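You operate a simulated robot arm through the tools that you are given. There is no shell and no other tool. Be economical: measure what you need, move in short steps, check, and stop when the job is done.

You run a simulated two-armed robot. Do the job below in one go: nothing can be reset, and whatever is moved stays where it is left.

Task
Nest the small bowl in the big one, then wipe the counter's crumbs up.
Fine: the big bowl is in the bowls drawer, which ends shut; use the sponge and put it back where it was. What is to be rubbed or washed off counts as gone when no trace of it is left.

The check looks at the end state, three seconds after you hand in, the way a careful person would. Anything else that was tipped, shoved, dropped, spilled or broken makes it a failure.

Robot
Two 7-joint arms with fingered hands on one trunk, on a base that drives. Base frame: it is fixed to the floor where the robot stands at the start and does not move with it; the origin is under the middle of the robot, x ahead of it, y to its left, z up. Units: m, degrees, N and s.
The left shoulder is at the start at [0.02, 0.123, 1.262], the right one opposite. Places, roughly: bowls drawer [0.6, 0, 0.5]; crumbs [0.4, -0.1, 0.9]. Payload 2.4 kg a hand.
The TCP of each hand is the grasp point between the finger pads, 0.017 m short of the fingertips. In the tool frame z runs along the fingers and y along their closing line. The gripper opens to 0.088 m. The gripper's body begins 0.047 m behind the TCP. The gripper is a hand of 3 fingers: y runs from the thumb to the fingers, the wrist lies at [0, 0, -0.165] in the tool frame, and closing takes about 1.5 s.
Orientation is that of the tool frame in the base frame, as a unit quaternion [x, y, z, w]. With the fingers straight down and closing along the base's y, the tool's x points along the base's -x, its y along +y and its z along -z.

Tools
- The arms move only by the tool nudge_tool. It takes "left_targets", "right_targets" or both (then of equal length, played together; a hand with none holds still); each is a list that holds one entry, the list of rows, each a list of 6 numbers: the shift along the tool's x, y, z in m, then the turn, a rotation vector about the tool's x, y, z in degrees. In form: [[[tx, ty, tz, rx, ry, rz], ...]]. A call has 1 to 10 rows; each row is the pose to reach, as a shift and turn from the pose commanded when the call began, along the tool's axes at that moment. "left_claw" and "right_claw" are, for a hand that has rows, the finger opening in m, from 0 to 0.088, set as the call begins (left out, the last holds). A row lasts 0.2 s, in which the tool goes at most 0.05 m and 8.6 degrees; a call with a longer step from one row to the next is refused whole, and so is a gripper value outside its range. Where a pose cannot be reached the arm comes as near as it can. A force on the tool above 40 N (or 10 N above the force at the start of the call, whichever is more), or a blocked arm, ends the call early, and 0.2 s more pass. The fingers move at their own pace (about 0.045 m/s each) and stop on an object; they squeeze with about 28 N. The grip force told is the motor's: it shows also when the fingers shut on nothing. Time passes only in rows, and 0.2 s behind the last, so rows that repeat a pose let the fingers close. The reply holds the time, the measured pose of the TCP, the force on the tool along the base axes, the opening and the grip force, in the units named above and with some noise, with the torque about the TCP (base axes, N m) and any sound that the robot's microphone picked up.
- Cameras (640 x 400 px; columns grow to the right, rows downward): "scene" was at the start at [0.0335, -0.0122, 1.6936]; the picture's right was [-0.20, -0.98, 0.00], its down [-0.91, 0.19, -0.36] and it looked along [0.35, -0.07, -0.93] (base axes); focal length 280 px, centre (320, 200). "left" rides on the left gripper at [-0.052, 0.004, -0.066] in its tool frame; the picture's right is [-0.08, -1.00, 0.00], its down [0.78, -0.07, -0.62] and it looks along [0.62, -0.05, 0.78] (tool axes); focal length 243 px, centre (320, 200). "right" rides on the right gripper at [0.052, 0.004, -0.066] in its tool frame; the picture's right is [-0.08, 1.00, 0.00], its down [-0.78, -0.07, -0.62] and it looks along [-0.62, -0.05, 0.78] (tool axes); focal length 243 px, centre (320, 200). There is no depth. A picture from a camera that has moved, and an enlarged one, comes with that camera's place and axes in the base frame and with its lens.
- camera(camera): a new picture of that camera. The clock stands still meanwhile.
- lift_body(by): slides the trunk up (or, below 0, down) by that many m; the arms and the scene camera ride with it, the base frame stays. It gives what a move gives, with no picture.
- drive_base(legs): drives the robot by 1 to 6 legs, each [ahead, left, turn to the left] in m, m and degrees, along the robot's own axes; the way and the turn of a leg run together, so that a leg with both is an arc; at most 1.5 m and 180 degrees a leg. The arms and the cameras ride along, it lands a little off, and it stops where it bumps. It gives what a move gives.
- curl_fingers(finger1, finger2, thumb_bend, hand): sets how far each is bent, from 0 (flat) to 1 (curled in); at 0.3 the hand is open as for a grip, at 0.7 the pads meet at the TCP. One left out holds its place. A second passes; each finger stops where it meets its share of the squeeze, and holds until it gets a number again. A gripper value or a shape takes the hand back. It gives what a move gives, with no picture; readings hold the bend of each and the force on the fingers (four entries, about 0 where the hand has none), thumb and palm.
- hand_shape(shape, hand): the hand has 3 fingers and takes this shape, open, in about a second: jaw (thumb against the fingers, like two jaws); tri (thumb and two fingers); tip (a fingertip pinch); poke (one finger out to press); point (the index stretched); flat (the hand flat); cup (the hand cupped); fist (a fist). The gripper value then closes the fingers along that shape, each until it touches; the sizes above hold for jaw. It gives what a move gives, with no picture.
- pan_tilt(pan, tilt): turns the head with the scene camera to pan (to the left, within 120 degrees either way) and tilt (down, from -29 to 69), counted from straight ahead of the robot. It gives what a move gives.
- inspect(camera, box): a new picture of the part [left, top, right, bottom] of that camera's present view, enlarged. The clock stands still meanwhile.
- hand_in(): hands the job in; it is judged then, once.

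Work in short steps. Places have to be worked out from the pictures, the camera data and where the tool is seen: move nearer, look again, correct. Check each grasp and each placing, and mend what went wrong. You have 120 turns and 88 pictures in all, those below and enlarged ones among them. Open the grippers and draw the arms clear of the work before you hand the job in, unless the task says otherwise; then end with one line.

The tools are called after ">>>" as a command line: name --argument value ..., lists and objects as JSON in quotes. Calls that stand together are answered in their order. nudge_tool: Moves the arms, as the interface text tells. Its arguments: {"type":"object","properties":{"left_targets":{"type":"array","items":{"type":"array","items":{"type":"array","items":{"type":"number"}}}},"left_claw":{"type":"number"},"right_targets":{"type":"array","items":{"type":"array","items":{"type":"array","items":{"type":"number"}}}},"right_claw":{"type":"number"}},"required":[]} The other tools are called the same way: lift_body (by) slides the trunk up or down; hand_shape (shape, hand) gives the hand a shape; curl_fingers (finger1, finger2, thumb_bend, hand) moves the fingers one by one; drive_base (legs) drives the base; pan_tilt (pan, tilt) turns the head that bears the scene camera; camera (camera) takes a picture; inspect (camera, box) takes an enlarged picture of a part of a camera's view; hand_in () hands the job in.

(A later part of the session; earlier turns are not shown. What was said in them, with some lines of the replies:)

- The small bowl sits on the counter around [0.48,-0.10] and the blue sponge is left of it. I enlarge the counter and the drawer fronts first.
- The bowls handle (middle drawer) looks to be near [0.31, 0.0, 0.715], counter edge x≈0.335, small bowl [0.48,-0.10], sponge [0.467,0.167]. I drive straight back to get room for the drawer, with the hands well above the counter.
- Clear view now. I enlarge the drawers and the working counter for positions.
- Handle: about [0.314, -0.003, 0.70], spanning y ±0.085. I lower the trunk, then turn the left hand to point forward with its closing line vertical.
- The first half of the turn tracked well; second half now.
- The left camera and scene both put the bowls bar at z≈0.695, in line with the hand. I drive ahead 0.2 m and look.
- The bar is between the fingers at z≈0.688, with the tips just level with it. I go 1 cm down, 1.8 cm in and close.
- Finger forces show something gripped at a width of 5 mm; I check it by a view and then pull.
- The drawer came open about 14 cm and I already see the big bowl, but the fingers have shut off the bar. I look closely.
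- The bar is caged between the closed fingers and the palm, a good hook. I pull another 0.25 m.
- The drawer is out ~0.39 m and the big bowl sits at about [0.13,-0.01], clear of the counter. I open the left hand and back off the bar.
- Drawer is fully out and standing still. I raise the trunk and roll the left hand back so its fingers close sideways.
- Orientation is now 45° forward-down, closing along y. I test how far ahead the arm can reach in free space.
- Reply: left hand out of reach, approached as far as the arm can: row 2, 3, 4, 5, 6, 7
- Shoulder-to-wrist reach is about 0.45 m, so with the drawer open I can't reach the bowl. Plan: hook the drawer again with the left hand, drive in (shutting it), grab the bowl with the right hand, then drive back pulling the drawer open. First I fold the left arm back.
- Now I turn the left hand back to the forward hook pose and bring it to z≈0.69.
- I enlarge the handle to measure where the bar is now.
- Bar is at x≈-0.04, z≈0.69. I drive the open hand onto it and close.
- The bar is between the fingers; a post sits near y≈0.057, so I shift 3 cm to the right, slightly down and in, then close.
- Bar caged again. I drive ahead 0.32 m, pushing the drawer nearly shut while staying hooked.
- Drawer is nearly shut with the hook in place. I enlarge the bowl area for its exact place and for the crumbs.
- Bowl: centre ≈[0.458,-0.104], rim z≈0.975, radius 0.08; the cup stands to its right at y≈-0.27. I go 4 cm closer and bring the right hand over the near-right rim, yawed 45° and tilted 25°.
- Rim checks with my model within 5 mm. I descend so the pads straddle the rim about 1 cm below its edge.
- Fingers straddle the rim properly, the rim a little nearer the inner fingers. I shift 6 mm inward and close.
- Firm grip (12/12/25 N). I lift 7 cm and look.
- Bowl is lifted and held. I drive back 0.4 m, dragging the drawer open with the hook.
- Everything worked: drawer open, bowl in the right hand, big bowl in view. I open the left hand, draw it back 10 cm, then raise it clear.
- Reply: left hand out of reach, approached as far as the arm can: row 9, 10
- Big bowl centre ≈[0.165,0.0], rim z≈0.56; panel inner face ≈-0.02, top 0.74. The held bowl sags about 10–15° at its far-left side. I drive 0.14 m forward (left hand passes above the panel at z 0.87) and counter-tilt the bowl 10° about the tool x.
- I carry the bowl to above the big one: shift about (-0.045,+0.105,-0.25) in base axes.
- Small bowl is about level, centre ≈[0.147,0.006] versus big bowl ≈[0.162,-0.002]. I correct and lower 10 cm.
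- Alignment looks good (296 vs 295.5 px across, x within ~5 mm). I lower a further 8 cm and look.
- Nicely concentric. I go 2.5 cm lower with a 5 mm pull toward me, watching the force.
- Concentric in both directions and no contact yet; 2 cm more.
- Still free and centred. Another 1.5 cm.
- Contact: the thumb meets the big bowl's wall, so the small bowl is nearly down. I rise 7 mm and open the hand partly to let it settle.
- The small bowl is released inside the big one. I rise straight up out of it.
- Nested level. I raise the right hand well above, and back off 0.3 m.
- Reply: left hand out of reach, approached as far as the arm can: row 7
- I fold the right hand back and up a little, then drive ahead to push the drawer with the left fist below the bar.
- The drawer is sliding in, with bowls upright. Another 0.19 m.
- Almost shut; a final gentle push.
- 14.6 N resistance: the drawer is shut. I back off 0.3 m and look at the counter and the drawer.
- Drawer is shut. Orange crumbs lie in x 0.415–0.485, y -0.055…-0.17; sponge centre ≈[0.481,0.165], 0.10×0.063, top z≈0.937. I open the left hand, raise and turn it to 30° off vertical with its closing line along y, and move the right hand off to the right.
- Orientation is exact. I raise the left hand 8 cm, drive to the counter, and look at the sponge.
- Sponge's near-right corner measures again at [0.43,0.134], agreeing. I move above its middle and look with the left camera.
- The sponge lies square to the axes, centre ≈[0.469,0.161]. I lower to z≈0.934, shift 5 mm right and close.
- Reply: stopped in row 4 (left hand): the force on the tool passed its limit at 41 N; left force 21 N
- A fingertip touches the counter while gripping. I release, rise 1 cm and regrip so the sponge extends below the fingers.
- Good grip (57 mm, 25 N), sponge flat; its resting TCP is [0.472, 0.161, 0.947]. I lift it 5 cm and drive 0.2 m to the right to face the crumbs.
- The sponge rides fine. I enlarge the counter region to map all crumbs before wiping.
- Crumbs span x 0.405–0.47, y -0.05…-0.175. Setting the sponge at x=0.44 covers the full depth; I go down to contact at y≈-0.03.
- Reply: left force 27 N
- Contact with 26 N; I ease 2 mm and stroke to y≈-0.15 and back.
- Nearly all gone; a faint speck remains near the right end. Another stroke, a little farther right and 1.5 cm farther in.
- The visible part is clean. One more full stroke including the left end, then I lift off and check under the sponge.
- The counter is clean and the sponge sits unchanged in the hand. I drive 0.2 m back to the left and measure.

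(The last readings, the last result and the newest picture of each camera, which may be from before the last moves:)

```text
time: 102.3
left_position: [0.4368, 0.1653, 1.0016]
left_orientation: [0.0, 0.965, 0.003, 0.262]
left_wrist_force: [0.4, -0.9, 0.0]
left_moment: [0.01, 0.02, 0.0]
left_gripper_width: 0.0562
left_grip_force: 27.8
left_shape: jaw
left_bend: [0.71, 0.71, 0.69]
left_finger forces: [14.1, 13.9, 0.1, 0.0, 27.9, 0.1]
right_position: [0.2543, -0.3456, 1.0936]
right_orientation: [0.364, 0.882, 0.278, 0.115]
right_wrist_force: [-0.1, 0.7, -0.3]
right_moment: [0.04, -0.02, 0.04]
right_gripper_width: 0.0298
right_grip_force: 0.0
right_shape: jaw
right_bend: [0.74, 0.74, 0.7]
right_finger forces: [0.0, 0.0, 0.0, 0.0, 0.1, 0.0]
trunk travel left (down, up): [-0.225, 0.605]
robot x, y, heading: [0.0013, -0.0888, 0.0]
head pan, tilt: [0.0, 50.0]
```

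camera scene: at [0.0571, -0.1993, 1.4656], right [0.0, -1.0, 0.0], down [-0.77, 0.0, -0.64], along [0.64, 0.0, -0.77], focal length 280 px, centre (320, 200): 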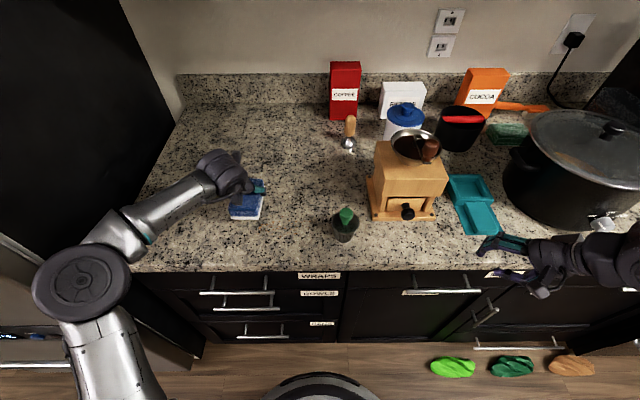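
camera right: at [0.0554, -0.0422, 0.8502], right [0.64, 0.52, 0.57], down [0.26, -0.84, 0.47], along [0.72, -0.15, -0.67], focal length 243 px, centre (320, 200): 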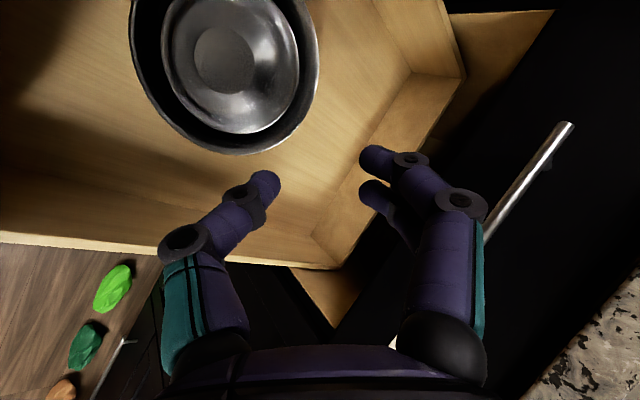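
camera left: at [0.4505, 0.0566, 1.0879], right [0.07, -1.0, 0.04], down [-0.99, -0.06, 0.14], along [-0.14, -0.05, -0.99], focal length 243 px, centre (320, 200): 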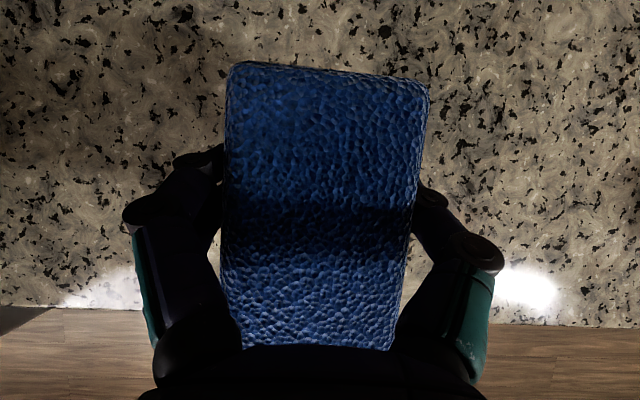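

I move to the sponge's original spot ([0.470,0.161]) and set it down until light contact.

>>> nudge_tool --left_targets '[[[-0.0286, -0.004, 0.0165, 0, 0, 0], [-0.0166, -0.004, 0.0373, 0, 0, 0], [-0.0051, -0.004, 0.0572, 0, 0, 0], [-0.0026, -0.004, 0.0616, 0, 0, 0]]]'

>>> inspect --camera "scene" --box '[190, 150, 310, 260]'

```text
time: 103.3
left_position: [0.4695, 0.1602, 0.9503]
left_orientation: [0.001, 0.965, 0.003, 0.262]
left_wrist_force: [-0.4, 0.0, 0.6]
left_moment: [0.03, 0.0, 0.0]
left_gripper_width: 0.056
left_grip_force: 27.8
left_shape: jaw
left_bend: [0.71, 0.71, 0.69]
left_finger forces: [13.9, 13.7, 0.1, 0.0, 27.6, 0.0]
right_position: [0.2547, -0.3463, 1.0947]
right_orientation: [0.364, 0.882, 0.277, 0.115]
right_wrist_force: [0.1, 0.4, -0.7]
right_moment: [0.01, 0.03, 0.01]
right_gripper_width: 0.03
right_grip_force: 0.1
right_shape: jaw
right_bend: [0.74, 0.74, 0.7]
right_finger forces: [0.0, 0.0, 0.0, 0.0, 0.0, 0.1]
trunk travel left (down, up): [-0.225, 0.605]
robot x, y, heading: [0.0014, -0.0891, 0.0]
head pan, tilt: [0.0, 50.0]
```

```text
3.64 times, centred on (250, 205) of scene
camera zoom: at [0.0574, -0.0884, 1.4656], right [0.0, -1.0, 0.0], down [-0.77, 0.0, -0.64], along [0.64, 0.0, -0.77], focal length 1019 px, centre (574, 182)
```

zoom: 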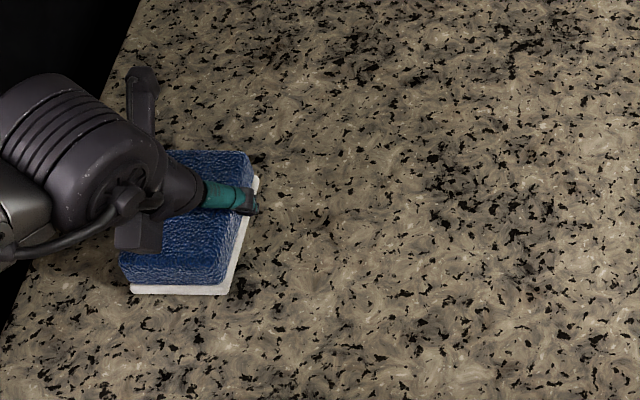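

Corner matches the original within ~3 mm. I lower 2 mm more, open, then rise.

>>> nudge_tool --left_targets '[[[0.001, 0, 0.0017, 0, 0, 0], [0.001, 0, 0.0017, 0, 0, 0], [0.001, 0, 0.0017, 0, 0, 0], [0.001, 0, 0.0017, 0, 0, 0], [0.001, 0, 0.0017, 0, 0, 0], [0.001, 0, 0.0017, 0, 0, 0]]]' --left_claw 0.088

>>> nudge_tool --left_targets '[[[-0.0125, 0, -0.0217, 0, 0, 0], [-0.025, 0, -0.0433, 0, 0, 0], [-0.0375, 0, -0.065, 0, 0, 0]]]'

>>> camera --camera "left"

```text
time: 104.7
left_position: [0.4709, 0.1604, 0.9486]
left_orientation: [0.0, 0.965, 0.004, 0.262]
left_wrist_force: [-0.2, -0.1, 0.1]
left_moment: [-0.02, -0.04, 0.02]
left_gripper_width: 0.0881
left_grip_force: 0.2
left_shape: jaw
left_bend: [0.3, 0.3, 0.3]
left_finger forces: [0.1, 0.0, 0.1, 0.0, 0.1, 0.0]
right_position: [0.2532, -0.3466, 1.0944]
right_orientation: [0.364, 0.881, 0.278, 0.115]
right_wrist_force: [0.3, -0.2, -0.3]
right_moment: [-0.02, 0.01, -0.02]
right_gripper_width: 0.0301
right_grip_force: 0.0
right_shape: jaw
right_bend: [0.74, 0.74, 0.7]
right_finger forces: [0.0, 0.0, 0.0, 0.0, 0.1, 0.1]
trunk travel left (down, up): [-0.225, 0.605]
robot x, y, heading: [0.0033, -0.0872, 0.1]
head pan, tilt: [0.0, 50.0]
```

```text
time: 105.5
left_position: [0.4719, 0.1606, 1.0236]
left_orientation: [0.001, 0.965, 0.002, 0.261]
left_wrist_force: [-0.3, 0.4, 0.4]
left_moment: [-0.01, -0.01, -0.02]
left_gripper_width: 0.0878
left_grip_force: 0.1
left_shape: jaw
left_bend: [0.3, 0.3, 0.3]
left_finger forces: [0.1, 0.1, 0.0, 0.0, 0.0, 0.0]
right_position: [0.256, -0.3474, 1.0944]
right_orientation: [0.363, 0.882, 0.279, 0.115]
right_wrist_force: [0.1, 1.0, 0.5]
right_moment: [-0.01, -0.01, 0.0]
right_gripper_width: 0.0301
right_grip_force: 0.1
right_shape: jaw
right_bend: [0.74, 0.74, 0.7]
right_finger forces: [0.0, 0.0, 0.0, 0.1, 0.0, 0.0]
trunk travel left (down, up): [-0.225, 0.605]
robot x, y, heading: [0.0044, -0.0901, 0.1]
head pan, tilt: [0.0, 50.0]
```

```text
18 pictures are left
camera left: at [0.4834, 0.1647, 1.1084], right [0.07, -1.0, 0.04], down [-0.99, -0.07, 0.14], along [-0.14, -0.05, -0.99], focal length 243 px, centre (320, 200)
```

left: 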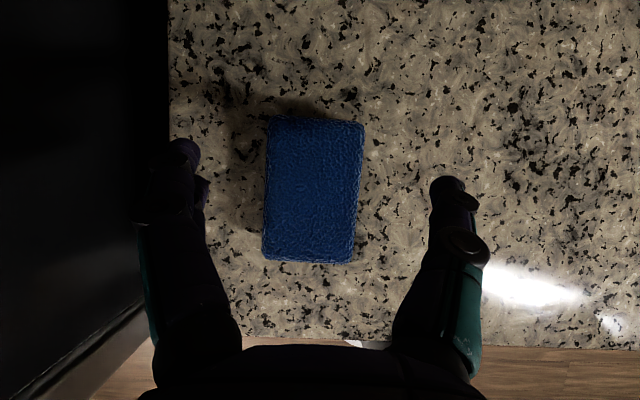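

Sponge is back at [0.467,0.161], matching the original [0.4665,0.1606]. I back away, open the right hand and do a final check.

>>> drive_base --legs '[[-0.35, 0, 0]]'

>>> nudge_tool --right_targets '[[[0, 0, 0, 0, 0, 0], [0, 0, 0, 0, 0, 0], [0, 0, 0, 0, 0, 0], [0, 0, 0, 0, 0, 0]]]' --right_claw 0.088

>>> camera --camera "scene"

>>> inspect --camera "scene" --box '[220, 130, 420, 290]'

```text
time: 107.7
left_position: [0.122, 0.159, 1.0231]
left_orientation: [0.002, 0.965, 0.002, 0.262]
left_wrist_force: [-0.2, 0.0, 0.3]
left_moment: [-0.03, 0.05, -0.02]
left_gripper_width: 0.0877
left_grip_force: 0.0
left_shape: jaw
left_bend: [0.3, 0.3, 0.3]
left_finger forces: [0.0, 0.0, 0.0, 0.0, 0.0, 0.0]
right_position: [-0.0967, -0.3477, 1.0949]
right_orientation: [0.366, 0.88, 0.278, 0.116]
right_wrist_force: [-0.2, 0.1, 0.2]
right_moment: [0.0, 0.0, 0.0]
right_gripper_width: 0.0299
right_grip_force: 0.0
right_shape: jaw
right_bend: [0.74, 0.74, 0.7]
right_finger forces: [0.0, 0.1, 0.0, 0.0, 0.0, 0.0]
trunk travel left (down, up): [-0.225, 0.605]
robot x, y, heading: [-0.3499, -0.0875, 0.0]
head pan, tilt: [0.0, 50.0]
```

```text
time: 108.7
left_position: [0.1213, 0.159, 1.024]
left_orientation: [0.002, 0.965, 0.003, 0.261]
left_wrist_force: [0.6, 0.6, -0.3]
left_moment: [0.01, -0.03, 0.03]
left_gripper_width: 0.0879
left_grip_force: 0.0
left_shape: jaw
left_bend: [0.3, 0.3, 0.3]
left_finger forces: [0.0, 0.1, 0.0, 0.0, 0.0, 0.0]
right_position: [-0.0963, -0.3481, 1.0941]
right_orientation: [0.366, 0.881, 0.278, 0.115]
right_wrist_force: [0.0, -0.1, -1.7]
right_moment: [0.01, 0.01, -0.02]
right_gripper_width: 0.0878
right_grip_force: 0.0
right_shape: jaw
right_bend: [0.3, 0.3, 0.3]
right_finger forces: [0.0, 0.1, 0.0, 0.0, 0.1, 0.0]
trunk travel left (down, up): [-0.225, 0.605]
robot x, y, heading: [-0.3482, -0.0889, -0.0]
head pan, tilt: [0.0, 50.0]
```

```text
17 pictures are left
camera scene: at [-0.2926, -0.0887, 1.4656], right [0.0, -1.0, 0.0], down [-0.77, 0.0, -0.64], along [0.64, 0.0, -0.77], focal length 280 px, centre (320, 200)
```

scene: 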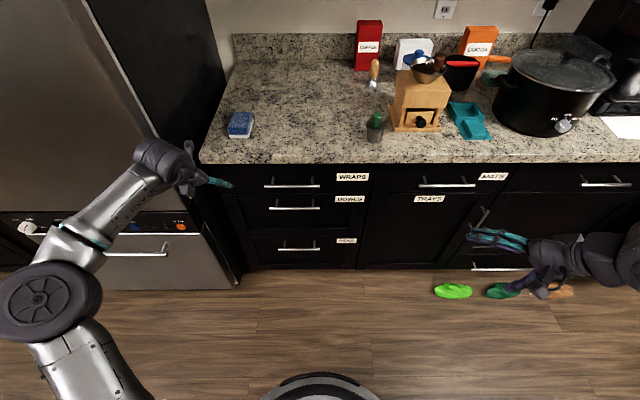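

```text
2.50 times, centred on (320, 210) of scene
camera zoom: at [-0.2926, -0.0887, 1.4656], right [0.0, -1.0, 0.0], down [-0.77, 0.0, -0.64], along [0.64, 0.0, -0.77], focal length 701 px, centre (320, 175)
```

zoom: 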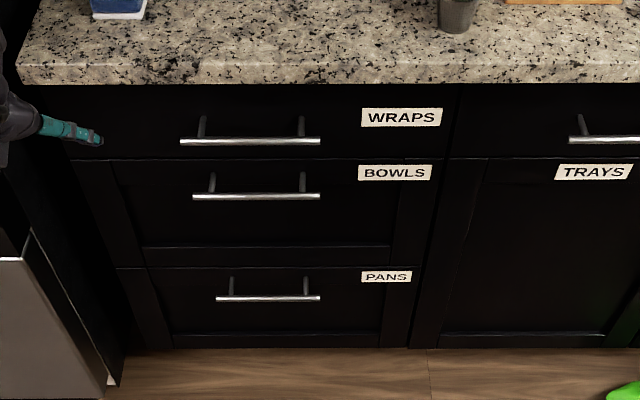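

The drawer reads shut (bar back at x≈0.315) and everything stands in place. One last close look at the wiped area.

>>> inspect --camera "scene" --box '[210, 95, 410, 175]'

>>> inspect --camera "scene" --box '[295, 110, 385, 165]'

```text
3.20 times, centred on (310, 135) of scene
camera zoom: at [-0.2926, -0.0887, 1.4656], right [0.0, -1.0, 0.0], down [-0.77, 0.0, -0.64], along [0.64, 0.0, -0.77], focal length 897 px, centre (352, 408)
```

zoom: 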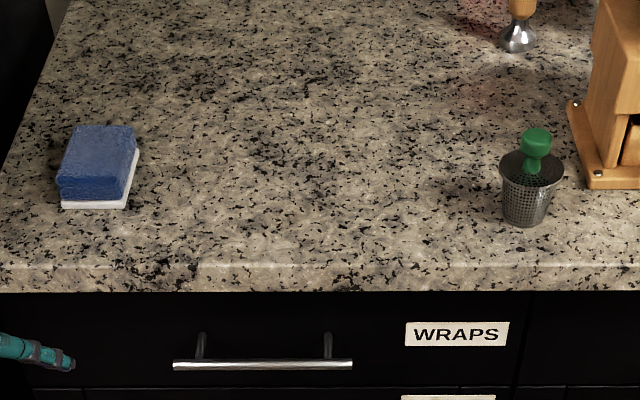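

```text
7.11 times, centred on (340, 138) of scene
camera zoom: at [-0.2926, -0.0887, 1.4656], right [0.0, -1.0, 0.0], down [-0.77, 0.0, -0.64], along [0.64, 0.0, -0.77], focal length 1993 px, centre (178, 644)
```

zoom: 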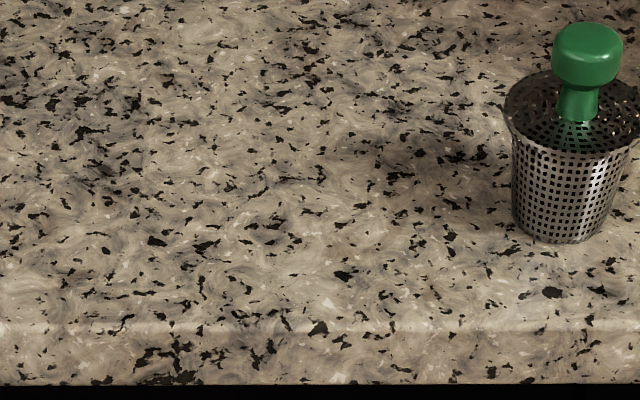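

No trace of crumbs, the sponge is in its place, the bowls are nested and the drawer is shut; hands are open and clear. I hand in.

>>> hand_in

```text
The job is handed in.
```

The small bowl is nested in the big one in the shut bowls drawer, the crumbs are wiped off the counter with no trace visible, and the sponge is back where it was.
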